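You operate a simulated robot arm through the tools that you are given. There is no shell and no other tool. Be economical: measure what you need, move in short steps, check, and stop when the job is done.

You are at the controls of a simulated two-armed robot. One attempt, no reset.

JOB
Wipe up the spill on the table top with the orange towel there and put it back.

Only the result counts: the job must be done as asked and must still hold three seconds after the hand-in. Knocking over, shifting, dropping, spilling or breaking anything else fails it. Flat cloth is picked up by pressing the open fingertips on it (5 to 10 N) and closing them slowly along it; thin cloth reads only 2 to 8 mm in the jaws.

ROBOT AND FRAMES
Two 7-joint arms with two-finger parallel grippers on one trunk, on a base that drives. Base frame: it is fixed to the floor where the robot stands at the start and does not move with it; the origin is under the middle of the robot, x ahead of it, y to its left, z up. Readings come in mm, degrees, newtons and seconds.
The left shoulder is at the start at [50, 161, 1198], the right one opposite. Payload 3.43 kg a hand.
The TCP of each hand is the grasp point between the finger pads, 30 mm short of the fingertips. In the tool frame z runs along the fingers and y along their closing line. Largest opening 94 mm; finger width 28, thickness 10; the body of the gripper, 50 by 96 mm, starts 55 mm behind the TCP.
Orientation is told as [roll, pitch, yaw] about the base's x, y, z axes, in that order, counted from this pose: with the fingers straight down and closing along the base's y, the tool's x points along the base's -x, its y along +y and its z along -z.

CONTROLS
- The arms move only by the tool send_rows. It takes "left_motion", "right_motion" or both (then of equal length, played together; a hand with none holds still); each is one flat list of numbers, 7 for each row, row after row: the turn, a rotation vector about the base's x, y, z in degrees, then the shift along the base's x, y, z in mm, then the finger opening in mm, from 0 to 94. In form: [rx, ry, rz, tx, ty, tz, gripper, rx, ry, rz, tx, ty, tz, gripper, ...]. A call has 1 to 12 rows; each row shifts and turns the commanded pose from where the row before left it. Each row takes 0.2 s and may step no farther than 50 mm and 8.6 degrees from the row before; otherwise, or with a gripper value out of range, the whole call is refused. Where a pose cannot be reached the arm comes as near as it can. A force on the tool above 40 N (or 10 N above the force at the start of the call, whichever is more), or a blocked arm, ends the call early, and 0.2 s more pass. Each finger travels about 45 mm/s and halts on what it meets, pressing with about 35 N; the grip force reading is that of the motor and also rises with nothing between the fingers. The clock runs only during rows and for 0.2 s after the last one: add rows that do not move to give the fingers time. The reply holds the time, the measured pose of the TCP, the force on the tool along the base axes, the opening and the grip force, in the units named above and with some noise, with the torque about the TCP (base axes, N m) and any sound that the robot's microphone picked up.
- Cameras (640 x 400 px; columns grow to the right, rows downward): "scene" is now at [104.6, -38.8, 1316.1]; the picture's right is [-0.53, -0.85, 0.00], its down [-0.41, 0.26, -0.87] and it looks along [0.74, -0.46, -0.49] (base axes); focal length 269 px, centre (320, 200). "left" rides on the left gripper at [76, -14, -102] in its tool frame; the picture's right is [0.18, 0.98, 0.00], its down [-0.75, 0.14, -0.64] and it looks along [-0.63, 0.12, 0.77] (tool axes); focal length 243 px, centre (320, 200). "right" rides on the right gripper at [76, 14, -103] in its tool frame; the picture's right is [-0.18, 0.98, 0.00], its down [-0.75, -0.14, -0.64] and it looks along [-0.63, -0.12, 0.77] (tool axes); focal length 243 px, centre (320, 200). There is no depth. A picture from a camera that has moved, and an enlarged one, comes with that camera's place and axes in the base frame and with its lens. The place of the scene camera against the robot may be out by one fixed shift of up to 25 mm in any direction.
- snapshot(camera): a new picture of that camera. No time passes.
- move_column(by): slides the trunk up (or, below 0, down) by that many mm; the arms and the scene camera ride with it, the base frame stays. It gives what a move gives, with no picture.
- roll_base(legs): drives the robot by 1 to 6 legs, each [ahead, left, turn to the left] in mm, mm and degrees, along the robot's own axes; the way and the turn of a leg run together, so that a leg with both is an arc; at most 1500 mm and 180 degrees a leg. The arms and the cameras ride along, it lands a little off, and it stops where it bumps. It gives what a move gives.
- turn_head(pan, tilt): turns the head with the scene camera to pan (to the left, within 80 degrees either way) and tilt (down, from -29 to 69), counted from straight ahead of the robot. It gives what a move gives.
- close_up(camera, box): a new picture of the part [left, top, right, bottom] of that camera's present view, enlarged. No time passes.
- close_job(): hands the job in; it is judged then, once.

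Work in short steps. Places have to be worked out from the pictures, the camera data and where the tool is seen: move nearer, look again, correct. Check each grasp and each placing, and mend what went wrong. You have 120 turns and 92 pictures in all, those below and enlarged ones among them. Open the grippers and draw the arms clear of the work before you hand the job in, unless the task says otherwise; then end with one line.

The tools are called after "Call:" as a command line: name --argument value ..., lists and objects as JSON in quotes. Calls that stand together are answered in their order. send_rows: Moves the arms, as the interface text tells. Its arguments: {"type":"object","properties":{"left_motion":{"type":"array","items":{"type":"number"}},"right_motion":{"type":"array","items":{"type":"number"}}},"required":[]} The other tools are called the same way: move_column (by) slides the trunk up or down; roll_base (legs) drives the base; turn_head (pan, tilt) turns the head that bears the scene camera; snapshot (camera) takes a picture; close_up (camera, box) takes an enlarged picture of a part of a camera's view; close_job () hands the job in.

At the start:

```text
time_s: 0.0
left_position: [280.0, -43.2, 1196.7]
left_tool_rot: [-0.2, 0.0, 0.1]
left_ft_force: [0.0, 0.6, -0.2]
left_moment: [0.0, 0.0, -0.01]
left_gripper_width: 94.2
left_grip_force: 0.1
right_position: [293.8, -370.7, 1181.5]
right_tool_rot: [-0.1, 0.1, 0.0]
right_ft_force: [0.9, 0.7, 0.1]
right_moment: [0.02, 0.07, 0.0]
right_gripper_width: 94.1
right_grip_force: 0.0
trunk travel left (down, up): [-225.0, 42.0]
robot x, y, heading: [-1.2, -1.3, -0.2]
head pan, tilt: [-32.1, 29.3]
```

scene: 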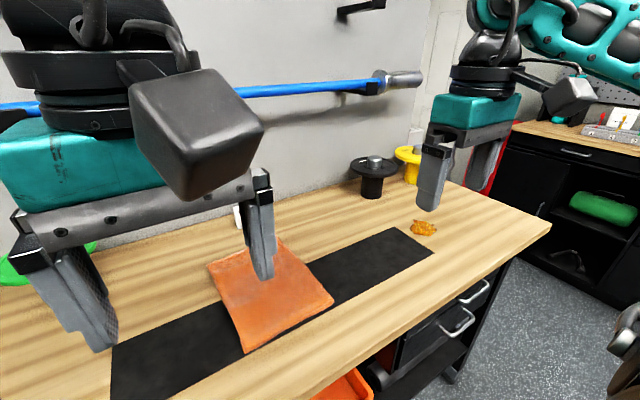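
right: 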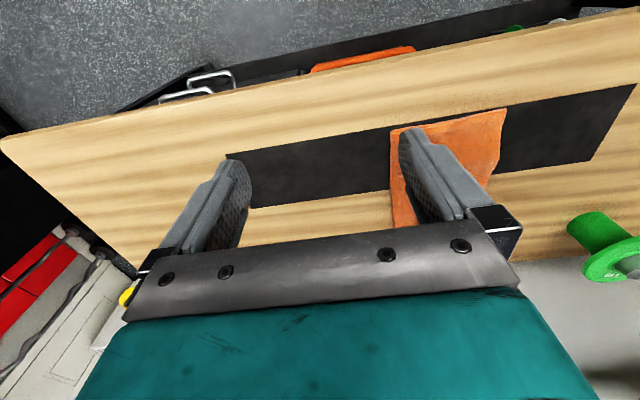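
left: 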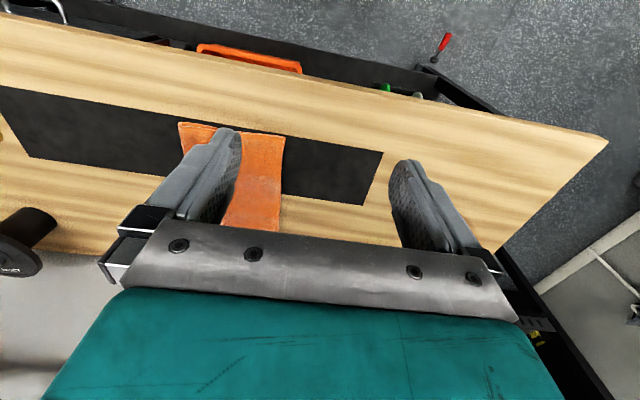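

I estimate the table top at z≈878, with the towel at about x 412–655, y −83…−265 and a spot near (490,−628). I'll zoom in on the spot and the towel.

Call:
close_up --camera "scene" --box '[340, 150, 500, 270]'

Call:
close_up --camera "scene" --box '[100, 200, 400, 400]'

```text
3.33 times, centred on (420, 210) of scene
camera zoom: at [104.6, -38.8, 1316.1], right [-0.53, -0.85, 0.0], down [-0.41, 0.26, -0.87], along [0.74, -0.46, -0.49], focal length 898 px, centre (-13, 167)
```

zoom: 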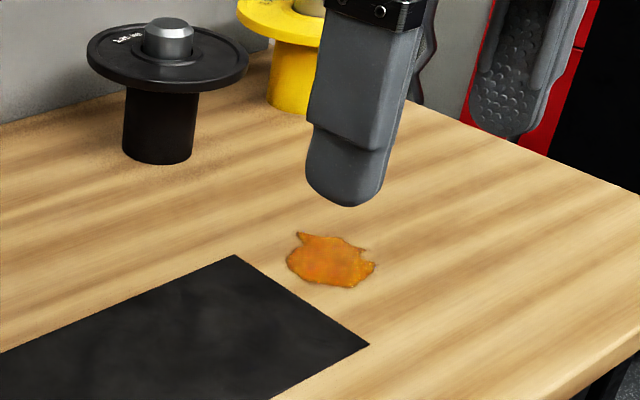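

```text
2.00 times, centred on (250, 300) of scene
camera zoom: at [104.6, -38.8, 1316.1], right [-0.53, -0.85, 0.0], down [-0.41, 0.26, -0.87], along [0.74, -0.46, -0.49], focal length 539 px, centre (460, 0)
```

zoom: 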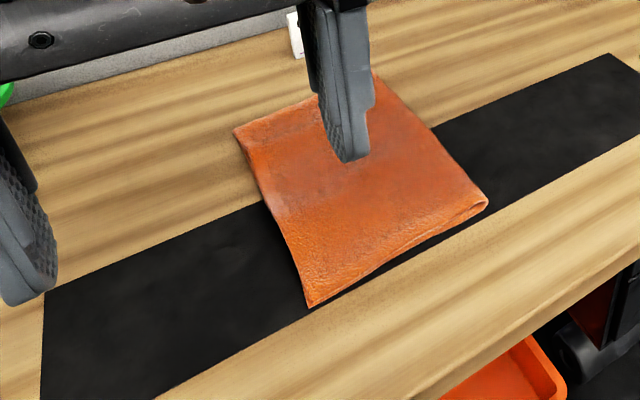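

The spill is a small blob just right of the black strip and out of reach from here. I'll look to the right to see if the base can move that way.

Call:
turn_head --pan -75 --tilt 40

Call:
snapshot --camera "scene"

```text
time_s: 1.1
left_position: [281.4, -42.9, 1196.4]
left_tool_rot: [-0.1, 0.0, 0.1]
left_ft_force: [-1.4, 0.3, -0.9]
left_moment: [0.0, -0.01, 0.01]
left_gripper_width: 94.0
left_grip_force: 0.1
right_position: [293.7, -370.9, 1181.5]
right_tool_rot: [-0.1, 0.1, 0.0]
right_ft_force: [-0.9, -0.1, -0.2]
right_moment: [-0.01, -0.03, 0.04]
right_gripper_width: 93.8
right_grip_force: 0.0
trunk travel left (down, up): [-225.0, 42.0]
robot x, y, heading: [0.4, 0.6, 0.1]
head pan, tilt: [-75.0, 40.0]
```

```text
86 pictures are left
camera scene: at [49.9, -72.6, 1299.7], right [-0.97, -0.26, 0.0], down [-0.17, 0.62, -0.77], along [0.2, -0.74, -0.64], focal length 269 px, centre (320, 200)
```

scene: 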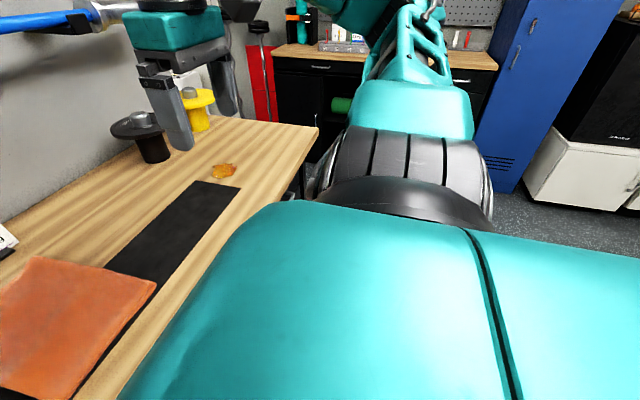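

The floor on the right is clear. I'll drive 270 mm right so the right hand reaches both towel and spill, then aim the head there.

Call:
roll_base --legs '[[0, -270, 0]]'

Call:
turn_head --pan -10 --tilt 45

Call:
snapshot --camera "scene"

Call:
snapshot --camera "right"

```text
time_s: 3.0
left_position: [282.0, -311.5, 1196.6]
left_tool_rot: [0.0, 0.0, 0.4]
left_ft_force: [1.2, -0.6, 0.0]
left_moment: [0.0, 0.02, -0.02]
left_gripper_width: 94.1
left_grip_force: 0.1
right_position: [296.2, -638.8, 1182.0]
right_tool_rot: [-0.1, 0.0, 0.4]
right_ft_force: [-0.4, 0.1, 0.6]
right_moment: [0.02, -0.02, 0.04]
right_gripper_width: 94.2
right_grip_force: 0.1
trunk travel left (down, up): [-225.0, 42.0]
robot x, y, heading: [0.7, -271.1, 0.5]
head pan, tilt: [-75.0, 40.0]
```

```text
time_s: 4.4
left_position: [280.4, -310.6, 1196.6]
left_tool_rot: [-0.1, 0.0, 0.4]
left_ft_force: [-0.2, 0.0, 0.2]
left_moment: [0.0, 0.0, 0.01]
left_gripper_width: 93.8
left_grip_force: 0.1
right_position: [295.5, -637.7, 1181.3]
right_tool_rot: [-0.2, 0.1, 0.4]
right_ft_force: [1.1, -1.0, 0.1]
right_moment: [0.01, 0.02, -0.02]
right_gripper_width: 93.9
right_grip_force: 0.1
trunk travel left (down, up): [-225.0, 42.0]
robot x, y, heading: [0.1, -269.0, 0.3]
head pan, tilt: [-10.0, 45.0]
```

```text
85 pictures are left
camera scene: at [108.7, -273.9, 1292.5], right [-0.17, -0.99, 0.0], down [-0.7, 0.12, -0.71], along [0.7, -0.12, -0.71], focal length 269 px, centre (320, 200)
```

scene: 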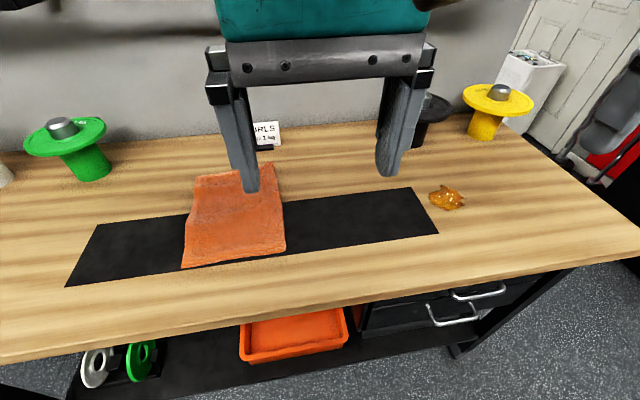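

```text
84 pictures are left
camera right: at [219.9, -625.8, 1283.7], right [0.18, 0.98, 0.0], down [0.75, -0.14, 0.64], along [0.63, -0.12, -0.77], focal length 243 px, centre (320, 200)
```

right: 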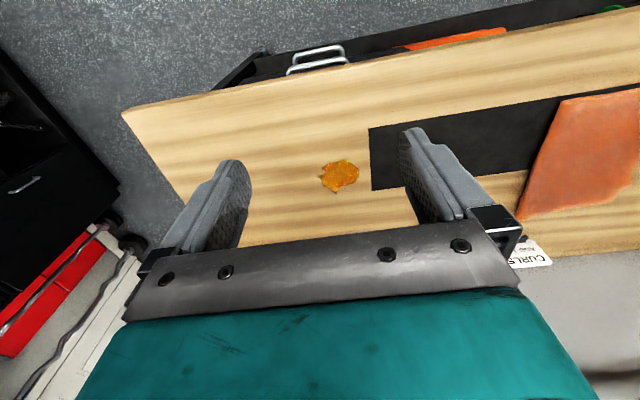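

The spill is at about (498,−638), roughly 80 mm across, and the towel centre at about (545,−180). I'll move the left hand out to the left and bring the right hand above the towel, staying high.

Call:
send_rows --left_motion '[0, 0, 0, 0, 44, 0, 94, 0, 0, 0, 0, 44, 0, 94, 0, 0, 0, 0, 44, 0, 94, 0, 0, 0, 0, 44, 0, 94, 0, 0, 0, 0, 44, 0, 94, 0, 0, 0, 0, 44, 0, 94, 0, 0, 0, 0, 44, 0, 94, 0, 0, 0, 0, 44, 0, 94, 0, 0, 0, 0, 0, 0, 94, 0, 0, 0, 0, 0, 0, 94, 0, 0, 0, 0, 0, 0, 94, 0, 0, 0, 0, 0, 0, 94]' --right_motion '[0, 0, 0, 0, 0, 0, 94, 0, 0, 0, 21, 41.6, 0, 94, 0, 0, 0, 21, 41.6, 0, 94, 0, 0, 0, 21, 41.6, 0, 94, 0, 0, 0, 21, 41.6, 0, 94, 0, 0, 0, 21, 41.6, 0, 94, 0, 0, 0, 21, 41.6, 0, 94, 0, 0, 0, 21, 41.6, 0, 94, 0, 0, 0, 21, 41.6, 0, 94, 0, 0, 0, 21, 41.6, 0, 94, 0, 0, 0, 21, 41.6, 0, 94, 0, 0, 0, 21, 41.6, 0, 94]'

Call:
snapshot --camera "right"

Call:
snapshot --camera "scene"

```text
time_s: 7.0
left_position: [282.3, 40.8, 1196.6]
left_tool_rot: [-0.1, 0.0, 0.4]
left_ft_force: [-0.1, 0.4, 0.4]
left_moment: [-0.02, -0.01, 0.0]
left_gripper_width: 94.1
left_grip_force: 0.0
right_position: [431.1, -388.5, 1168.6]
right_tool_rot: [-0.2, 0.1, 0.3]
right_ft_force: [0.0, -0.1, 0.5]
right_moment: [0.0, -0.01, 0.0]
right_gripper_width: 94.0
right_grip_force: 0.1
right hand out of reach, approached as far as the arm can: row 8, 9, 10, 11, 12
trunk travel left (down, up): [-225.0, 42.0]
robot x, y, heading: [0.5, -266.8, 0.3]
head pan, tilt: [-10.0, 45.0]
```

```text
83 pictures are left
camera right: at [354.1, -376.2, 1270.7], right [0.18, 0.98, 0.0], down [0.75, -0.14, 0.64], along [0.63, -0.12, -0.77], focal length 243 px, centre (320, 200)
```

right: 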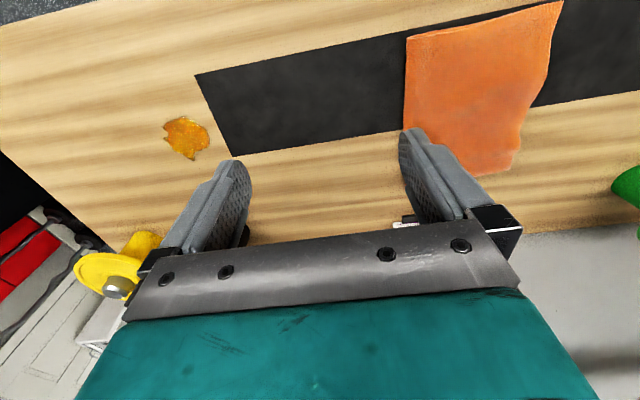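

```text
82 pictures are left
camera scene: at [108.7, -273.8, 1292.5], right [-0.17, -0.99, 0.0], down [-0.7, 0.12, -0.71], along [0.7, -0.12, -0.71], focal length 269 px, centre (320, 200)
```

scene: 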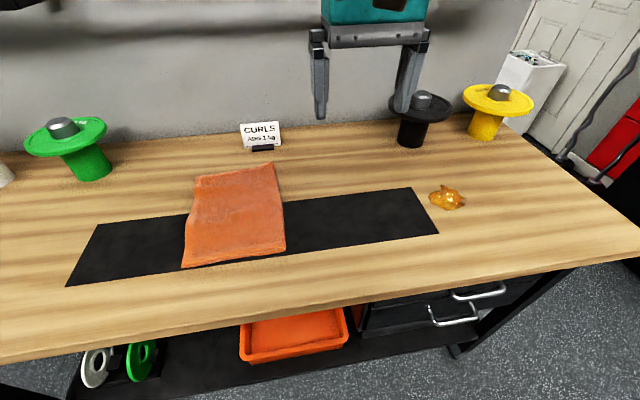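

At this height the right arm falls short of the towel. I'll lower it and see whether it gets closer.

Call:
send_rows --right_motion '[0, 0, 0, 0, 0, -40, 94, 0, 0, 0, 0, 0, -40, 94, 0, 0, 0, 0, 0, -40, 94, 0, 0, 0, 0, 0, 0, 94]'

```text
time_s: 8.0
left_position: [281.8, 41.3, 1196.8]
left_tool_rot: [-0.1, 0.1, 0.5]
left_ft_force: [0.2, -0.3, 0.7]
left_moment: [0.0, -0.02, 0.01]
left_gripper_width: 94.0
left_grip_force: 0.0
right_position: [431.2, -388.0, 1046.4]
right_tool_rot: [-0.1, 0.0, 0.5]
right_ft_force: [1.1, -0.2, -0.4]
right_moment: [-0.03, 0.02, 0.0]
right_gripper_width: 94.2
right_grip_force: 0.1
trunk travel left (down, up): [-225.0, 42.0]
robot x, y, heading: [-0.9, -272.1, 0.5]
head pan, tilt: [-10.0, 45.0]
```

The command restarts from the actual pose. I'll try moving in over the towel at this lower height.

Call:
send_rows --right_motion '[0, 0, 0, 18, 41, -5, 94, 0, 0, 0, 18, 41, -5, 94, 0, 0, 0, 18, 41, -5, 94, 0, 0, 0, 18, 41, -5, 94, 0, 0, 0, 18, 41, -5, 94, 0, 0, 0, 0, 0, 0, 94]'

Call:
snapshot --camera "right"

```text
time_s: 9.4
left_position: [281.3, 41.8, 1197.2]
left_tool_rot: [-0.1, 0.0, 0.4]
left_ft_force: [-0.1, 0.4, 0.2]
left_moment: [-0.01, -0.02, 0.04]
left_gripper_width: 93.7
left_grip_force: 0.0
right_position: [430.8, -389.6, 1045.9]
right_tool_rot: [-0.2, 0.0, 0.4]
right_ft_force: [-0.4, -0.1, 0.3]
right_moment: [-0.01, -0.01, -0.01]
right_gripper_width: 94.1
right_grip_force: 0.1
right hand out of reach, approached as far as the arm can: row 1, 2, 3, 4, 5
trunk travel left (down, up): [-225.0, 42.0]
robot x, y, heading: [1.4, -270.9, 0.5]
head pan, tilt: [-10.0, 45.0]
```

```text
81 pictures are left
camera right: at [354.2, -376.7, 1148.6], right [0.18, 0.98, 0.0], down [0.75, -0.14, 0.64], along [0.63, -0.12, -0.77], focal length 243 px, centre (320, 200)
```

right: 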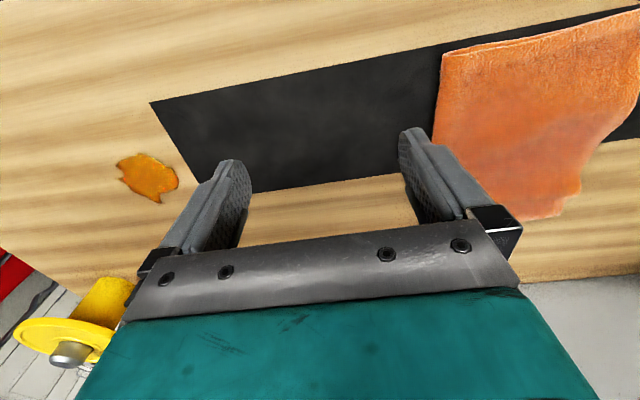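

The right arm can't cross toward the left (joint limit), so I'll use the base instead: drive back left to y≈0, then carry the towel while driving later.

Call:
roll_base --legs '[[0, 275, -0.5]]'

Call:
send_rows --right_motion '[0, 0, 0, 22, -13, 0, 80, 0, 0, 0, 22, -13, 0, 80, 0, 0, 0, 22, -13, 0, 80, 0, 0, 0, 22, -13, 0, 80, 0, 0, 0, 22, -13, 0, 80, 0, 0, 0, 0, 0, 0, 80]'

Call:
snapshot --camera "right"

Call:
turn_head --pan -20 --tilt 45

Call:
snapshot --camera "scene"

```text
time_s: 11.3
left_position: [284.9, 312.3, 1196.8]
left_tool_rot: [-0.1, 0.0, -0.1]
left_ft_force: [-0.2, 0.2, 0.1]
left_moment: [-0.04, -0.02, 0.03]
left_gripper_width: 94.1
left_grip_force: 0.0
right_position: [429.5, -119.0, 1046.7]
right_tool_rot: [-0.2, 0.0, -0.2]
right_ft_force: [0.1, -0.1, -0.3]
right_moment: [0.03, -0.01, -0.01]
right_gripper_width: 94.2
right_grip_force: 0.1
trunk travel left (down, up): [-225.0, 42.0]
robot x, y, heading: [1.6, 4.7, -0.4]
head pan, tilt: [-10.0, 45.0]
```

```text
time_s: 12.7
left_position: [285.6, 311.8, 1197.7]
left_tool_rot: [-0.1, -0.1, -0.1]
left_ft_force: [-0.1, 0.3, -0.6]
left_moment: [0.0, 0.01, 0.0]
left_gripper_width: 94.0
left_grip_force: 0.1
right_position: [524.8, -197.3, 1051.2]
right_tool_rot: [-0.2, 0.0, -0.1]
right_ft_force: [0.7, -0.4, -0.4]
right_moment: [0.02, -0.01, 0.01]
right_gripper_width: 80.0
right_grip_force: 0.0
right hand out of reach, approached as far as the arm can: row 3, 4, 5
trunk travel left (down, up): [-225.0, 42.0]
robot x, y, heading: [-0.7, 7.6, -0.3]
head pan, tilt: [-10.0, 45.0]
```

```text
80 pictures are left
camera right: at [447.5, -184.4, 1153.5], right [0.19, 0.98, 0.0], down [0.75, -0.14, 0.64], along [0.63, -0.12, -0.77], focal length 243 px, centre (320, 200)
```

right: 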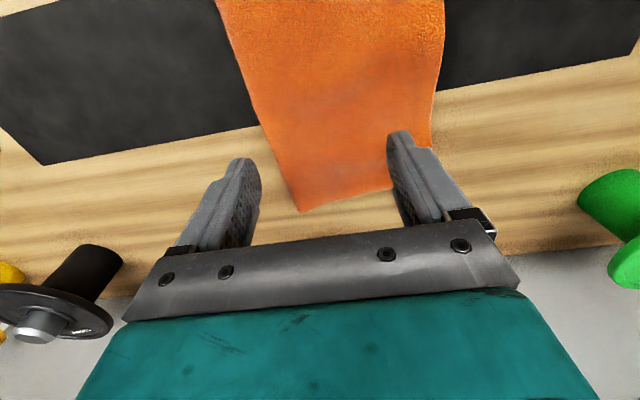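

```text
time_s: 13.4
left_position: [285.4, 312.4, 1197.7]
left_tool_rot: [-0.1, 0.1, -0.1]
left_ft_force: [-0.2, 0.5, 0.4]
left_moment: [0.02, 0.01, 0.01]
left_gripper_width: 94.0
left_grip_force: 0.0
right_position: [524.4, -197.6, 1052.0]
right_tool_rot: [0.0, 0.0, -0.3]
right_ft_force: [-0.3, -0.3, -0.5]
right_moment: [0.02, 0.01, 0.0]
right_gripper_width: 79.9
right_grip_force: 0.1
trunk travel left (down, up): [-225.0, 42.0]
robot x, y, heading: [0.0, 5.1, -0.4]
head pan, tilt: [-20.0, 45.0]
```

```text
79 pictures are left
camera scene: at [104.6, -14.6, 1292.5], right [-0.34, -0.94, 0.0], down [-0.66, 0.24, -0.71], along [0.66, -0.24, -0.71], focal length 269 px, centre (320, 200)
```

scene: 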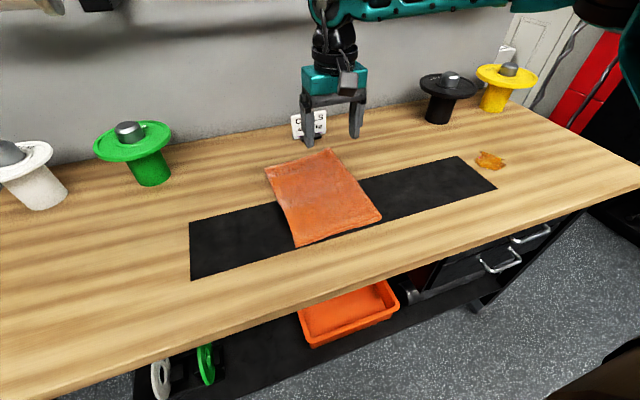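

The hand is over the towel near (525,−197). I'll descend toward it, stopping above expected contact.

Call:
send_rows --right_motion '[0, 0, 0, 3, 3, -30, 70, 0, 0, 0, 3, 3, -30, 70, 0, 0, 0, 3, 3, -25, 65, 0, 0, 0, 0, 0, -20, 60, 0, 0, 0, 0, 0, 0, 60]'

Call:
snapshot --camera "right"

Call:
close_up --camera "scene" --box '[220, 80, 440, 260]'

```text
time_s: 14.6
left_position: [284.1, 311.6, 1197.1]
left_tool_rot: [0.0, 0.0, -0.1]
left_ft_force: [0.2, -0.2, -0.4]
left_moment: [-0.02, 0.02, -0.04]
left_gripper_width: 93.9
left_grip_force: 0.1
right_position: [500.4, -214.9, 963.8]
right_tool_rot: [0.0, -0.1, -0.2]
right_ft_force: [-0.4, -0.8, 0.0]
right_moment: [-0.04, 0.02, 0.0]
right_gripper_width: 59.9
right_grip_force: 0.0
right hand out of reach, approached as far as the arm can: row 1, 2, 3, 4
trunk travel left (down, up): [-225.0, 42.0]
robot x, y, heading: [2.2, 8.0, -0.3]
head pan, tilt: [-20.0, 45.0]
```

```text
78 pictures are left
camera right: at [423.7, -202.3, 1065.3], right [0.19, 0.98, 0.0], down [0.75, -0.14, 0.64], along [0.63, -0.12, -0.77], focal length 243 px, centre (320, 200)
```

right: 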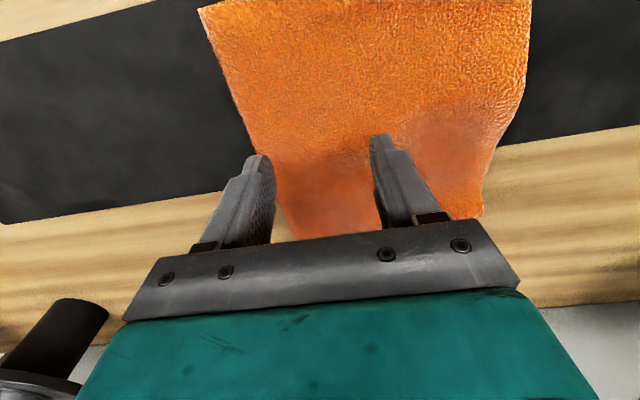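

```text
2.22 times, centred on (330, 170) of scene
camera zoom: at [104.6, -14.7, 1292.5], right [-0.35, -0.94, 0.0], down [-0.66, 0.24, -0.71], along [0.66, -0.24, -0.71], focal length 599 px, centre (298, 267)
```

zoom: 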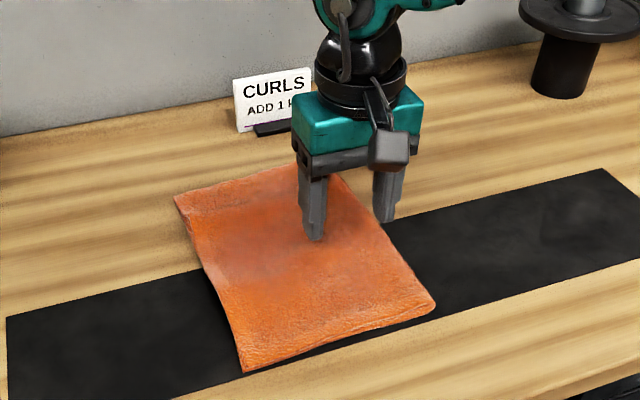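

Reach shrinks as the hand goes down because the shoulder is high. I'll raise the hand, lower the trunk and try again.

Call:
send_rows --right_motion '[0, 0, 0, 0, 0, 40, 60, 0, 0, 0, 0, 0, 40, 60, 0, 0, 0, 0, 0, 40, 60, 0, 0, 0, 0, 0, 0, 60]'

Call:
move_column --by -120

Call:
send_rows --right_motion '[0, 0, 0, 15, 15, 0, 60, 0, 0, 0, 15, 15, 0, 60, 0, 0, 0, 0, 0, 0, 60]'

```text
time_s: 15.6
left_position: [285.3, 311.3, 1197.0]
left_tool_rot: [0.0, 0.0, -0.2]
left_ft_force: [0.6, 0.7, 0.4]
left_moment: [-0.02, -0.01, 0.03]
left_gripper_width: 94.1
left_grip_force: 0.1
right_position: [501.4, -214.9, 1082.8]
right_tool_rot: [0.0, -0.1, -0.2]
right_ft_force: [0.8, 0.1, 0.5]
right_moment: [0.02, 0.03, -0.03]
right_gripper_width: 60.1
right_grip_force: 0.1
trunk travel left (down, up): [-225.0, 42.0]
robot x, y, heading: [3.6, 7.3, -0.3]
head pan, tilt: [-20.0, 45.0]
```

```text
time_s: 17.1
left_position: [283.5, 311.6, 1077.5]
left_tool_rot: [-0.1, -0.1, -0.1]
left_ft_force: [-0.2, -0.2, 1.1]
left_moment: [-0.02, -0.01, -0.01]
left_gripper_width: 94.0
left_grip_force: 0.0
right_position: [500.3, -214.1, 961.9]
right_tool_rot: [-0.1, 0.0, -0.1]
right_ft_force: [-0.5, 0.4, -1.0]
right_moment: [-0.03, 0.01, 0.02]
right_gripper_width: 60.1
right_grip_force: 0.1
trunk travel left (down, up): [-105.0, 162.0]
robot x, y, heading: [0.1, 3.8, -0.3]
head pan, tilt: [-20.0, 45.0]
```

```text
time_s: 17.9
left_position: [285.2, 311.3, 1076.5]
left_tool_rot: [0.0, -0.1, -0.1]
left_ft_force: [0.0, -0.6, -0.1]
left_moment: [-0.06, 0.01, -0.05]
left_gripper_width: 94.0
left_grip_force: 0.0
right_position: [524.1, -190.9, 962.9]
right_tool_rot: [-0.1, 0.0, -0.2]
right_ft_force: [0.0, 0.2, 0.0]
right_moment: [-0.07, 0.0, -0.05]
right_gripper_width: 60.1
right_grip_force: 0.1
right hand out of reach, approached as far as the arm can: row 2
trunk travel left (down, up): [-105.0, 162.0]
robot x, y, heading: [6.2, 1.0, -0.4]
head pan, tilt: [-20.0, 45.0]
```

The hand is at (524,−191), nicely central. I'll descend rigidly with the column to just above the cloth.

Call:
move_column --by -30

Call:
close_up --camera "scene" --box '[220, 40, 440, 220]'

Call:
snapshot --camera "right"

```text
time_s: 18.7
left_position: [285.3, 312.4, 1046.5]
left_tool_rot: [-0.1, -0.1, -0.1]
left_ft_force: [0.2, -0.9, -0.1]
left_moment: [0.01, 0.0, -0.03]
left_gripper_width: 94.2
left_grip_force: 0.0
right_position: [524.5, -192.8, 933.6]
right_tool_rot: [-0.1, 0.0, -0.2]
right_ft_force: [-0.3, 0.5, 0.4]
right_moment: [0.01, 0.03, 0.0]
right_gripper_width: 60.0
right_grip_force: 0.1
trunk travel left (down, up): [-75.0, 192.0]
robot x, y, heading: [-2.7, 3.4, -0.3]
head pan, tilt: [-20.0, 45.0]
```

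```text
2.22 times, centred on (330, 130) of scene
camera zoom: at [104.4, -14.8, 1142.4], right [-0.35, -0.94, 0.0], down [-0.66, 0.24, -0.71], along [0.66, -0.24, -0.71], focal length 599 px, centre (298, 356)
```

zoom: 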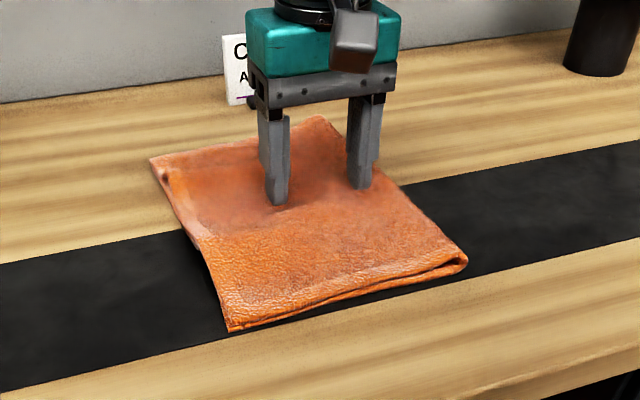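

```text
75 pictures are left
camera right: at [448.0, -178.7, 1034.7], right [0.19, 0.98, 0.0], down [0.75, -0.14, 0.64], along [0.63, -0.12, -0.77], focal length 243 px, centre (320, 200)
```

right: 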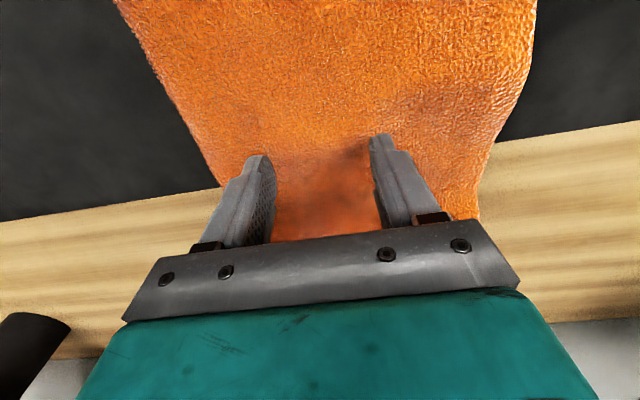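

The tips are just above the cloth. I'll press down in small steps and watch the force.

Call:
send_rows --right_motion '[0, 0, 0, 0, 0, -4, 60, 0, 0, 0, 0, 0, -4, 60, 0, 0, 0, 0, 0, -4, 60]'

```text
time_s: 19.5
left_position: [286.1, 311.3, 1047.8]
left_tool_rot: [-0.2, 0.0, -0.1]
left_ft_force: [-0.5, 0.2, -0.6]
left_moment: [0.01, 0.01, -0.03]
left_gripper_width: 94.1
left_grip_force: 0.0
right_position: [523.2, -193.1, 920.9]
right_tool_rot: [0.0, -0.1, -0.2]
right_ft_force: [-0.4, -0.8, 0.0]
right_moment: [-0.01, 0.03, 0.01]
right_gripper_width: 60.0
right_grip_force: 0.1
trunk travel left (down, up): [-75.0, 192.0]
robot x, y, heading: [-1.4, 4.0, -0.3]
head pan, tilt: [-20.0, 45.0]
```

No contact yet at z 921, so I'll continue down.

Call:
send_rows --right_motion '[0, 0, 0, 0, 0, -3, 60, 0, 0, 0, 0, 0, -3, 60, 0, 0, 0, 0, 0, -3, 60]'

```text
time_s: 20.3
left_position: [283.9, 312.4, 1047.5]
left_tool_rot: [-0.2, 0.0, -0.1]
left_ft_force: [0.7, 0.2, -0.7]
left_moment: [0.02, 0.0, -0.02]
left_gripper_width: 94.1
left_grip_force: 0.1
right_position: [523.6, -191.7, 915.7]
right_tool_rot: [0.1, -0.6, -0.2]
right_ft_force: [2.4, -1.1, 18.0]
right_moment: [-0.12, -0.07, 0.03]
right_gripper_width: 59.9
right_grip_force: 0.0
trunk travel left (down, up): [-75.0, 192.0]
robot x, y, heading: [-1.5, 6.5, 0.1]
head pan, tilt: [-20.0, 45.0]
```

Contact reads 18 N. I'll back off to about 8 N and close slowly.

Call:
send_rows --right_motion '[0, 0, 0, 0, 0, 1.8, 60, 0, 0, 0, 0, 0, 0, 60]'

```text
time_s: 20.9
left_position: [282.4, 312.6, 1046.3]
left_tool_rot: [-0.1, -0.1, -0.1]
left_ft_force: [1.1, 0.7, -0.9]
left_moment: [0.02, 0.0, -0.03]
left_gripper_width: 93.9
left_grip_force: 0.1
right_position: [523.5, -192.1, 916.1]
right_tool_rot: [0.0, -0.4, -0.2]
right_ft_force: [4.7, 0.1, 17.4]
right_moment: [-0.02, -0.15, 0.0]
right_gripper_width: 59.8
right_grip_force: 0.1
trunk travel left (down, up): [-75.0, 192.0]
robot x, y, heading: [-0.3, 6.9, -0.2]
head pan, tilt: [-20.0, 45.0]
```

Call:
send_rows --right_motion '[0, 0, 0, 0, 0, 1.5, 60, 0, 0, 0, 0, 0, 0, 60]'

```text
time_s: 21.5
left_position: [284.7, 313.2, 1047.9]
left_tool_rot: [-0.1, -0.2, 0.0]
left_ft_force: [0.0, 0.4, 0.1]
left_moment: [0.02, 0.01, 0.0]
left_gripper_width: 94.0
left_grip_force: 0.2
right_position: [522.8, -191.9, 915.5]
right_tool_rot: [0.0, -0.1, -0.2]
right_ft_force: [4.6, 0.6, 14.1]
right_moment: [-0.02, -0.11, 0.02]
right_gripper_width: 60.1
right_grip_force: 0.1
trunk travel left (down, up): [-75.0, 192.0]
robot x, y, heading: [4.4, 5.6, -0.1]
head pan, tilt: [-20.0, 45.0]
```

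The force is still 14 N. One more millimetre up, then I'll begin closing in the same call.

Call:
send_rows --right_motion '[0, 0, 0, 0, 0, 1.2, 60, 0, 0, 0, 0, 0, 0, 60, 0, 0, 0, 0, 0, 0, 56, 0, 0, 0, 0, 0, 0, 52, 0, 0, 0, 0, 0, 0, 48, 0, 0, 0, 0, 0, 0, 44]'

```text
time_s: 22.9
left_position: [284.1, 311.6, 1046.6]
left_tool_rot: [-0.1, -0.1, 0.0]
left_ft_force: [-0.4, 0.1, -1.0]
left_moment: [-0.02, -0.02, 0.0]
left_gripper_width: 94.2
left_grip_force: 0.1
right_position: [522.5, -191.5, 916.8]
right_tool_rot: [0.0, -0.2, -0.2]
right_ft_force: [-1.8, 1.3, 6.0]
right_moment: [-0.03, 0.06, -0.03]
right_gripper_width: 44.4
right_grip_force: 0.4
trunk travel left (down, up): [-75.0, 192.0]
robot x, y, heading: [2.0, 7.1, 0.0]
head pan, tilt: [-20.0, 45.0]
```

The force is 6 N, which is good. I'll keep closing slowly.

Call:
send_rows --right_motion '[0, 0, 0, 0, 0, 0, 40, 0, 0, 0, 0, 0, 0, 36, 0, 0, 0, 0, 0, 0, 32, 0, 0, 0, 0, 0, 0, 28, 0, 0, 0, 0, 0, 0, 24, 0, 0, 0, 0, 0, 0, 20]'

Call:
snapshot --camera "right"

```text
time_s: 24.3
left_position: [284.1, 312.9, 1047.1]
left_tool_rot: [0.0, 0.0, -0.1]
left_ft_force: [-0.4, -0.2, -0.6]
left_moment: [-0.03, 0.02, 0.04]
left_gripper_width: 93.9
left_grip_force: 0.0
right_position: [522.9, -192.5, 917.2]
right_tool_rot: [0.0, -0.1, -0.2]
right_ft_force: [0.2, 0.9, 6.2]
right_moment: [0.0, 0.0, 0.01]
right_gripper_width: 19.7
right_grip_force: 0.1
trunk travel left (down, up): [-75.0, 192.0]
robot x, y, heading: [3.9, 3.6, -0.2]
head pan, tilt: [-20.0, 45.0]
```

```text
74 pictures are left
camera right: at [446.4, -179.4, 1018.5], right [0.19, 0.98, 0.0], down [0.75, -0.14, 0.64], along [0.63, -0.12, -0.77], focal length 243 px, centre (320, 200)
```

right: 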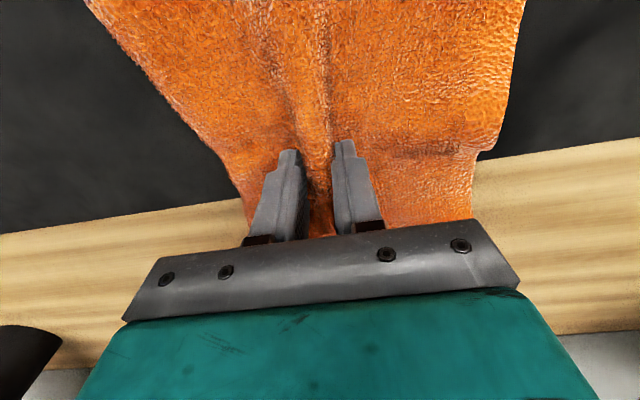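

A fold is rising between the fingers. I'll close fully and hold.

Call:
send_rows --right_motion '[0, 0, 0, 0, 0, 0, 16, 0, 0, 0, 0, 0, 0, 12, 0, 0, 0, 0, 0, 0, 8, 0, 0, 0, 0, 0, 0, 4, 0, 0, 0, 0, 0, 0, 0, 0, 0, 0, 0, 0, 0, 0, 0, 0, 0, 0, 0, 0, 0]'

```text
time_s: 25.9
left_position: [283.8, 312.0, 1048.0]
left_tool_rot: [-0.2, -0.1, 0.0]
left_ft_force: [0.4, -0.4, 0.2]
left_moment: [-0.01, 0.0, -0.01]
left_gripper_width: 94.1
left_grip_force: 0.0
right_position: [523.2, -193.3, 916.6]
right_tool_rot: [0.0, -0.3, -0.2]
right_ft_force: [-0.9, -2.3, 9.6]
right_moment: [-0.03, 0.0, 0.03]
right_gripper_width: 8.9
right_grip_force: 34.4
trunk travel left (down, up): [-75.0, 192.0]
robot x, y, heading: [0.0, 6.8, -0.2]
head pan, tilt: [-20.0, 45.0]
```

The jaws stop at 8.9 mm with 34 N, so the cloth is held. I'll lift 100 mm with the column and check.

Call:
move_column --by 100

Call:
snapshot --camera "scene"

```text
time_s: 27.2
left_position: [285.4, 312.1, 1147.4]
left_tool_rot: [-0.1, 0.0, -0.2]
left_ft_force: [0.1, 0.8, -0.2]
left_moment: [0.0, -0.03, 0.0]
left_gripper_width: 94.1
left_grip_force: 0.1
right_position: [524.0, -192.5, 1015.8]
right_tool_rot: [0.0, -0.1, -0.2]
right_ft_force: [0.1, -0.2, -0.4]
right_moment: [-0.01, -0.01, 0.06]
right_gripper_width: 8.9
right_grip_force: 35.1
trunk travel left (down, up): [-175.0, 92.0]
robot x, y, heading: [3.8, 5.6, 0.1]
head pan, tilt: [-20.0, 45.0]
```

```text
73 pictures are left
camera scene: at [104.8, -14.7, 1242.4], right [-0.35, -0.94, 0.0], down [-0.66, 0.24, -0.71], along [0.66, -0.24, -0.71], focal length 269 px, centre (320, 200)
```

scene: 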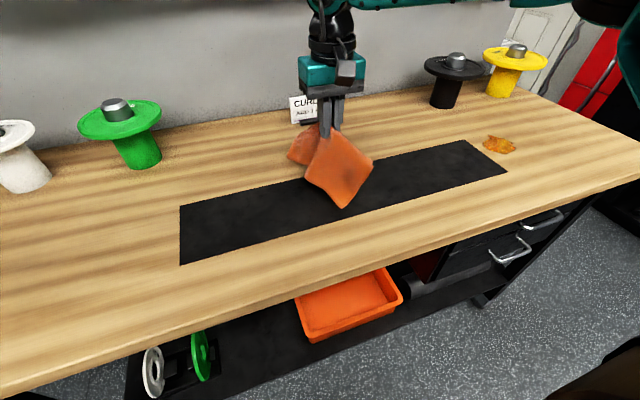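

The towel is firmly held and hanging. I'll raise it a bit more and drive right to bring the hand over the spill.

Call:
move_column --by 60

Call:
roll_base --legs '[[-20, -445, 0]]'

Call:
snapshot --camera "scene"

Call:
snapshot --camera "right"

```text
time_s: 28.2
left_position: [285.9, 312.5, 1207.0]
left_tool_rot: [-0.2, 0.0, -0.1]
left_ft_force: [0.4, 0.1, 0.4]
left_moment: [0.01, 0.0, 0.0]
left_gripper_width: 94.1
left_grip_force: 0.0
right_position: [522.6, -191.9, 1076.1]
right_tool_rot: [0.1, -0.2, -0.2]
right_ft_force: [0.1, -0.4, -0.3]
right_moment: [0.03, 0.03, 0.07]
right_gripper_width: 8.8
right_grip_force: 35.2
trunk travel left (down, up): [-235.0, 32.0]
robot x, y, heading: [2.4, 3.9, -0.4]
head pan, tilt: [-20.0, 45.0]
```

```text
time_s: 30.9
left_position: [263.7, -139.1, 1209.0]
left_tool_rot: [-0.1, -0.1, 0.4]
left_ft_force: [0.0, -0.8, 0.2]
left_moment: [-0.01, 0.0, 0.0]
left_gripper_width: 94.1
left_grip_force: 0.1
right_position: [504.3, -642.6, 1076.0]
right_tool_rot: [-0.1, -0.1, 0.4]
right_ft_force: [0.3, -0.5, -0.6]
right_moment: [0.06, 0.03, 0.04]
right_gripper_width: 8.8
right_grip_force: 34.6
trunk travel left (down, up): [-235.0, 32.0]
robot x, y, heading: [-20.4, -451.7, 0.3]
head pan, tilt: [-20.0, 45.0]
```

```text
72 pictures are left
camera scene: at [85.1, -468.4, 1302.4], right [-0.34, -0.94, 0.0], down [-0.67, 0.24, -0.71], along [0.67, -0.24, -0.71], focal length 269 px, centre (320, 200)
```

scene: 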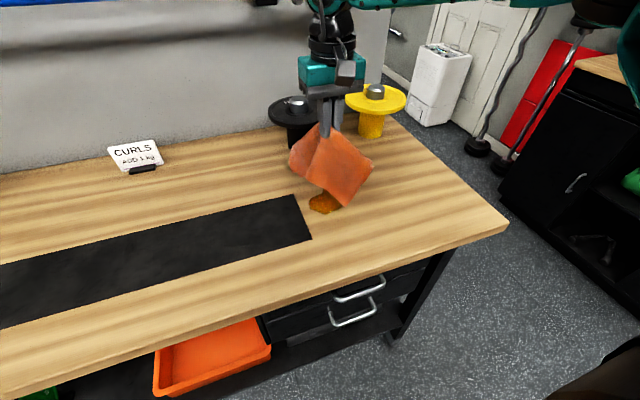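

```text
71 pictures are left
camera right: at [428.3, -630.7, 1178.1], right [0.18, 0.98, 0.0], down [0.75, -0.14, 0.64], along [0.63, -0.12, -0.77], focal length 243 px, centre (320, 200)
```

right: 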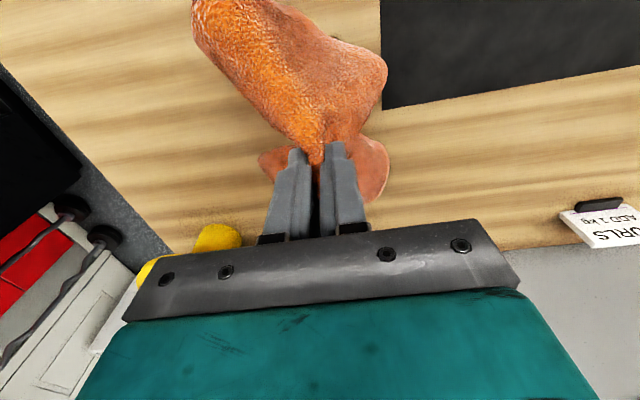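

The hand is over the spill. I'll roll forward 20 mm (back to the known-clear x) for reach, then lower with the column.

Call:
roll_base --legs '[[20, 0, 0]]'

Call:
move_column --by -120

Call:
snapshot --camera "scene"

```text
time_s: 31.7
left_position: [285.2, -139.3, 1205.9]
left_tool_rot: [-0.2, 0.0, 0.3]
left_ft_force: [0.0, 0.1, 0.5]
left_moment: [-0.03, 0.03, 0.03]
left_gripper_width: 94.0
left_grip_force: 0.0
right_position: [526.0, -644.2, 1076.8]
right_tool_rot: [0.0, 0.1, 0.3]
right_ft_force: [0.5, -0.1, -0.7]
right_moment: [0.04, 0.04, 0.04]
right_gripper_width: 8.9
right_grip_force: 34.9
trunk travel left (down, up): [-235.0, 32.0]
robot x, y, heading: [2.7, -451.3, 0.3]
head pan, tilt: [-20.0, 45.0]
```

```text
time_s: 33.2
left_position: [282.9, -139.8, 1087.0]
left_tool_rot: [-0.1, -0.2, 0.3]
left_ft_force: [-0.8, 0.6, -0.2]
left_moment: [-0.03, 0.02, 0.0]
left_gripper_width: 94.1
left_grip_force: 0.1
right_position: [524.8, -642.7, 957.0]
right_tool_rot: [-0.1, -0.1, 0.4]
right_ft_force: [0.4, 0.3, 1.2]
right_moment: [0.02, 0.02, 0.04]
right_gripper_width: 8.9
right_grip_force: 35.2
trunk travel left (down, up): [-115.0, 152.0]
robot x, y, heading: [1.9, -452.2, 0.4]
head pan, tilt: [-20.0, 45.0]
```

```text
70 pictures are left
camera scene: at [105.1, -467.8, 1182.5], right [-0.34, -0.94, 0.0], down [-0.67, 0.24, -0.71], along [0.67, -0.24, -0.71], focal length 269 px, centre (320, 200)
```

scene: 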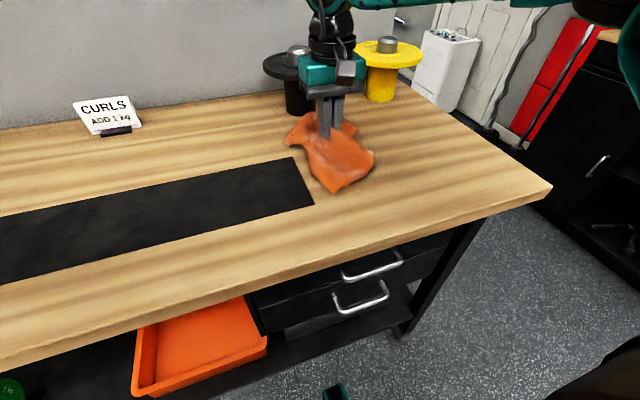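

The cloth now lies on the spill. I'll lower 25 mm more and then press gently with the arm.

Call:
move_column --by -25

Call:
send_rows --right_motion '[0, 0, 0, -5, 0, -4, 0, 0, 0, 0, -5, 0, -4, 0, 0, 0, 0, 0, 0, 0, 0]'

```text
time_s: 33.9
left_position: [283.0, -139.7, 1061.9]
left_tool_rot: [-0.1, -0.1, 0.3]
left_ft_force: [-0.3, -0.2, 0.0]
left_moment: [0.0, -0.04, 0.01]
left_gripper_width: 94.0
left_grip_force: 0.1
right_position: [524.3, -643.3, 931.9]
right_tool_rot: [0.0, -0.2, 0.3]
right_ft_force: [-0.4, -1.2, 3.1]
right_moment: [0.04, 0.02, 0.04]
right_gripper_width: 8.8
right_grip_force: 35.4
trunk travel left (down, up): [-90.0, 177.0]
robot x, y, heading: [-1.5, -447.6, 0.3]
head pan, tilt: [-20.0, 45.0]
```

```text
time_s: 34.7
left_position: [282.8, -139.9, 1062.1]
left_tool_rot: [-0.1, -0.1, 0.3]
left_ft_force: [-0.9, 0.5, 1.3]
left_moment: [0.03, -0.01, -0.04]
left_gripper_width: 94.1
left_grip_force: 0.0
right_position: [516.7, -641.5, 924.9]
right_tool_rot: [0.0, -0.3, 0.2]
right_ft_force: [4.6, -0.4, 13.9]
right_moment: [0.03, -0.15, 0.06]
right_gripper_width: 8.8
right_grip_force: 35.5
trunk travel left (down, up): [-90.0, 177.0]
robot x, y, heading: [1.5, -446.5, 0.3]
head pan, tilt: [-20.0, 45.0]
```

14 N is a good wiping pressure. I'll wipe with strokes in y and x.

Call:
send_rows --right_motion '[0, 0, 0, 0, -20, 0, 0, 0, 0, 0, 0, -20, 0, 0, 0, 0, 0, 0, -15, 0, 0, 0, 0, 0, -12, 20, 0, 0, 0, 0, 0, -3, 25, 0, 0, 0, 0, 0, 0, 25, 0, 0, 0, 0, 0, 0, 25, 0, 0, 0, 0, 0, -12, -20, 0, 0, 0, 0, 0, -3, -25, 0, 0, 0, 0, 0, 0, -25, 0, 0, 0, 0, 0, 0, -25, 0, 0, 0, 0, 0, 0, 0, 0, 0]'

Call:
snapshot --camera "scene"

```text
time_s: 37.3
left_position: [282.0, -139.0, 1062.5]
left_tool_rot: [-0.1, -0.1, 0.4]
left_ft_force: [-0.9, 0.3, -0.1]
left_moment: [-0.02, 0.0, 0.01]
left_gripper_width: 94.3
left_grip_force: 0.1
right_position: [478.1, -705.7, 926.4]
right_tool_rot: [-0.1, -0.1, 0.3]
right_ft_force: [-0.5, 2.6, 5.6]
right_moment: [0.14, 0.01, 0.0]
right_gripper_width: 8.8
right_grip_force: 34.6
right hand out of reach, approached as far as the arm can: row 7
trunk travel left (down, up): [-90.0, 177.0]
robot x, y, heading: [-2.6, -448.1, 0.2]
head pan, tilt: [-20.0, 45.0]
```

```text
69 pictures are left
camera scene: at [104.8, -467.4, 1157.5], right [-0.34, -0.94, 0.0], down [-0.67, 0.24, -0.71], along [0.67, -0.24, -0.71], focal length 269 px, centre (320, 200)
```

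scene: 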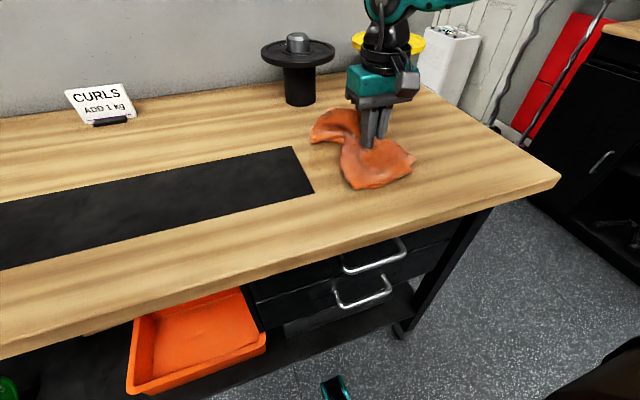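

Force is a little low. I'll press about 1.5 mm deeper and stroke back across the rest of the spill.

Call:
send_rows --right_motion '[0, 0, 0, 0, 20, -1.5, 0, 0, 0, 0, 0, 20, 0, 0, 0, 0, 0, 0, 25, 0, 0, 0, 0, 0, 0, 25, 0, 0, 0, 0, 0, 0, 15, 0, 0, 0, 0, 0, -22, -20, 0, 0, 0, 0, 0, 0, -25, 0, 0, 0, 0, 0, 0, -25, 0, 0, 0, 0, 0, 15, 0, 0, 0, 0, 0, 0, 20, 15, 0, 0, 0, 0, 0, 20, 15, 0, 0, 0, 0, 0, 0, 0, 0, 0]'

Call:
move_column --by 150

Call:
snapshot --camera "scene"

Call:
snapshot --camera "right"

```text
time_s: 39.9
left_position: [281.3, -140.4, 1063.1]
left_tool_rot: [-0.1, 0.0, 0.3]
left_ft_force: [0.7, 0.3, 0.4]
left_moment: [0.03, 0.01, -0.02]
left_gripper_width: 93.9
left_grip_force: 0.2
right_position: [508.1, -640.1, 924.6]
right_tool_rot: [0.0, -0.2, 0.2]
right_ft_force: [-3.3, -2.1, 10.5]
right_moment: [-0.05, 0.12, 0.09]
right_gripper_width: 8.8
right_grip_force: 34.9
trunk travel left (down, up): [-90.0, 177.0]
robot x, y, heading: [-1.5, -447.2, 0.3]
head pan, tilt: [-20.0, 45.0]
```

```text
time_s: 41.7
left_position: [282.5, -139.2, 1213.0]
left_tool_rot: [-0.1, 0.1, 0.2]
left_ft_force: [-0.6, 0.1, 0.1]
left_moment: [0.01, 0.03, -0.03]
left_gripper_width: 94.2
left_grip_force: 0.1
right_position: [509.7, -640.9, 1073.2]
right_tool_rot: [0.0, -0.2, 0.3]
right_ft_force: [-0.6, -0.5, -0.2]
right_moment: [0.02, 0.01, 0.04]
right_gripper_width: 9.1
right_grip_force: 36.0
trunk travel left (down, up): [-240.0, 27.0]
robot x, y, heading: [1.4, -449.2, 0.3]
head pan, tilt: [-20.0, 45.0]
```

```text
68 pictures are left
camera scene: at [105.4, -467.8, 1307.4], right [-0.34, -0.94, 0.0], down [-0.67, 0.24, -0.71], along [0.67, -0.24, -0.71], focal length 269 px, centre (320, 200)
```

scene: 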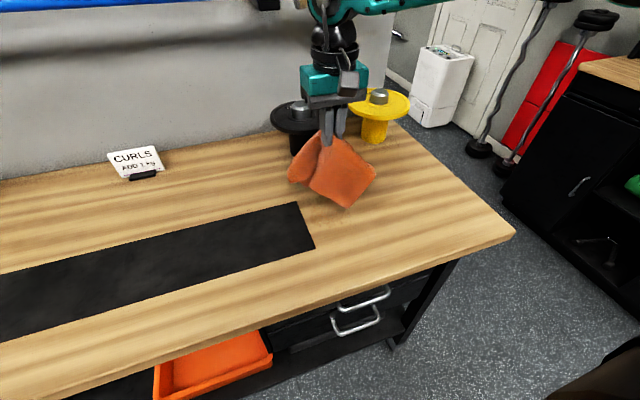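

```text
67 pictures are left
camera right: at [433.0, -628.2, 1175.5], right [0.18, 0.98, 0.0], down [0.75, -0.14, 0.64], along [0.63, -0.12, -0.77], focal length 243 px, centre (320, 200)
```

right: 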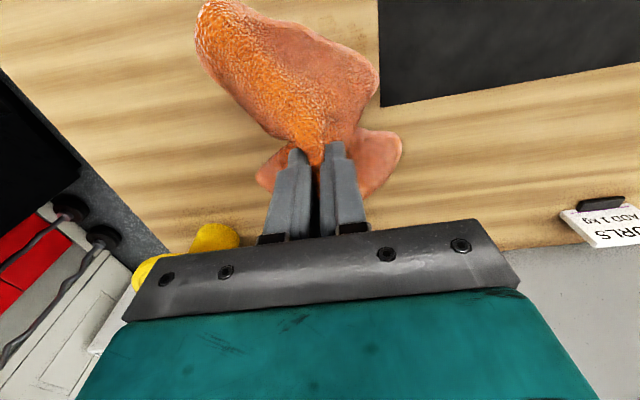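

No spill visible now, though the cloth may hide some. I'll drive back left and then check the spot.

Call:
roll_base --legs '[[0, 449, -0.4]]'

Call:
snapshot --camera "scene"

Call:
close_up --camera "scene" --box '[400, 80, 600, 220]'

Call:
snapshot --camera "right"

```text
time_s: 44.4
left_position: [286.7, 296.8, 1212.1]
left_tool_rot: [0.0, 0.0, -0.2]
left_ft_force: [0.5, 0.0, 0.1]
left_moment: [-0.02, -0.01, -0.02]
left_gripper_width: 94.0
left_grip_force: 0.0
right_position: [507.6, -205.8, 1074.9]
right_tool_rot: [0.1, -0.2, -0.3]
right_ft_force: [-0.6, -0.4, -0.5]
right_moment: [0.01, -0.02, 0.05]
right_gripper_width: 8.7
right_grip_force: 35.5
trunk travel left (down, up): [-240.0, 27.0]
robot x, y, heading: [1.3, -12.8, -0.4]
head pan, tilt: [-20.0, 45.0]
```

```text
66 pictures are left
camera scene: at [105.4, -28.8, 1307.5], right [-0.35, -0.94, 0.0], down [-0.66, 0.25, -0.71], along [0.66, -0.25, -0.71], focal length 269 px, centre (320, 200)
```

scene: 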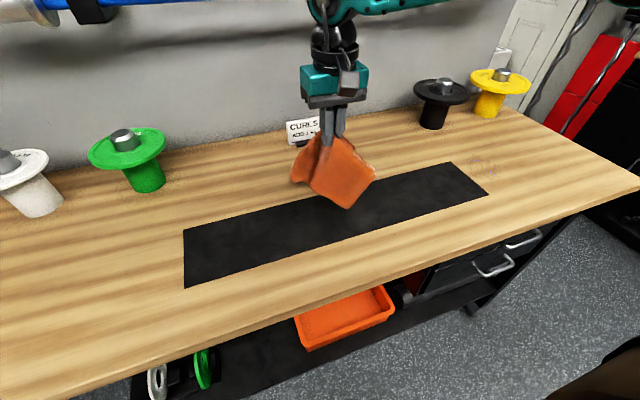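

```text
2.86 times, centred on (500, 150) of scene
camera zoom: at [105.4, -28.8, 1307.5], right [-0.35, -0.94, 0.0], down [-0.66, 0.25, -0.71], along [0.66, -0.25, -0.71], focal length 770 px, centre (-194, 343)
```

zoom: 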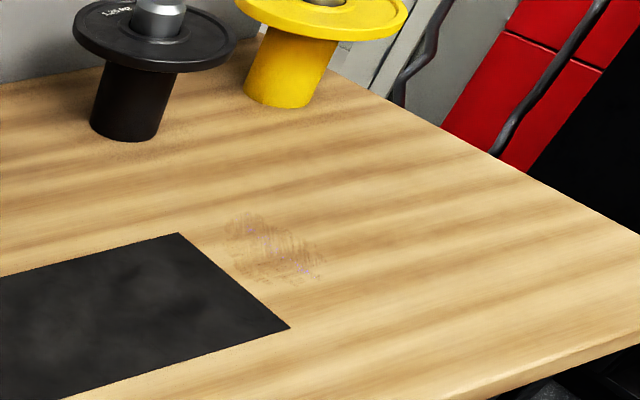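

```text
64 pictures are left
camera right: at [431.6, -192.4, 1175.6], right [0.19, 0.98, 0.0], down [0.75, -0.14, 0.64], along [0.63, -0.12, -0.77], focal length 243 px, centre (320, 200)
```

right: 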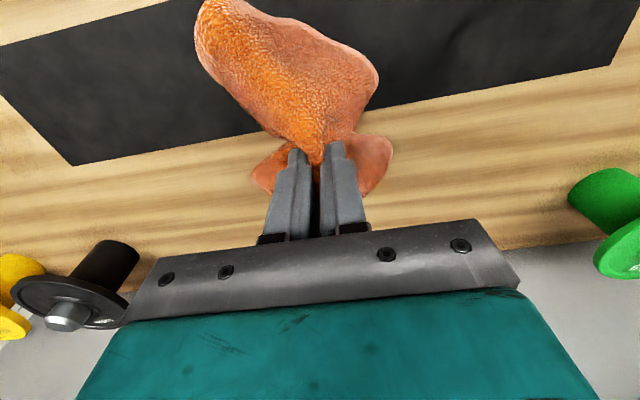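

A faint smear remains around (488,−634). I'll go back and wipe that area more thoroughly.

Call:
roll_base --legs '[[0, -430, 0.4]]'

Call:
move_column --by -120

Call:
move_column --by -25

```text
time_s: 47.0
left_position: [283.4, -127.8, 1212.2]
left_tool_rot: [-0.1, 0.0, 0.1]
left_ft_force: [-0.2, -0.1, 0.0]
left_moment: [0.03, -0.01, -0.05]
left_gripper_width: 94.1
left_grip_force: 0.0
right_position: [508.4, -630.6, 1074.0]
right_tool_rot: [0.0, -0.2, 0.1]
right_ft_force: [-0.6, 0.6, -1.5]
right_moment: [0.01, -0.01, 0.05]
right_gripper_width: 8.7
right_grip_force: 36.0
trunk travel left (down, up): [-240.0, 27.0]
robot x, y, heading: [0.9, -435.3, -0.3]
head pan, tilt: [-20.0, 45.0]
```

```text
time_s: 48.5
left_position: [282.9, -127.3, 1092.1]
left_tool_rot: [-0.1, -0.1, 0.1]
left_ft_force: [0.0, -1.3, 0.7]
left_moment: [-0.01, 0.01, -0.02]
left_gripper_width: 93.9
left_grip_force: 0.1
right_position: [509.4, -629.4, 954.1]
right_tool_rot: [-0.1, 0.0, 0.1]
right_ft_force: [0.4, -0.1, 0.3]
right_moment: [0.08, 0.03, 0.09]
right_gripper_width: 8.9
right_grip_force: 34.7
trunk travel left (down, up): [-120.0, 147.0]
robot x, y, heading: [0.5, -436.3, 0.0]
head pan, tilt: [-20.0, 45.0]
```

```text
time_s: 49.2
left_position: [283.5, -128.0, 1068.6]
left_tool_rot: [-0.1, -0.1, 0.0]
left_ft_force: [-0.1, 0.1, -0.2]
left_moment: [-0.01, -0.05, 0.0]
left_gripper_width: 94.2
left_grip_force: 0.0
right_position: [508.2, -628.9, 930.2]
right_tool_rot: [0.1, -0.2, 0.0]
right_ft_force: [-0.7, -0.1, 7.5]
right_moment: [0.05, -0.01, 0.03]
right_gripper_width: 8.7
right_grip_force: 34.6
trunk travel left (down, up): [-95.0, 172.0]
robot x, y, heading: [-2.8, -433.5, 0.1]
head pan, tilt: [-20.0, 45.0]
```

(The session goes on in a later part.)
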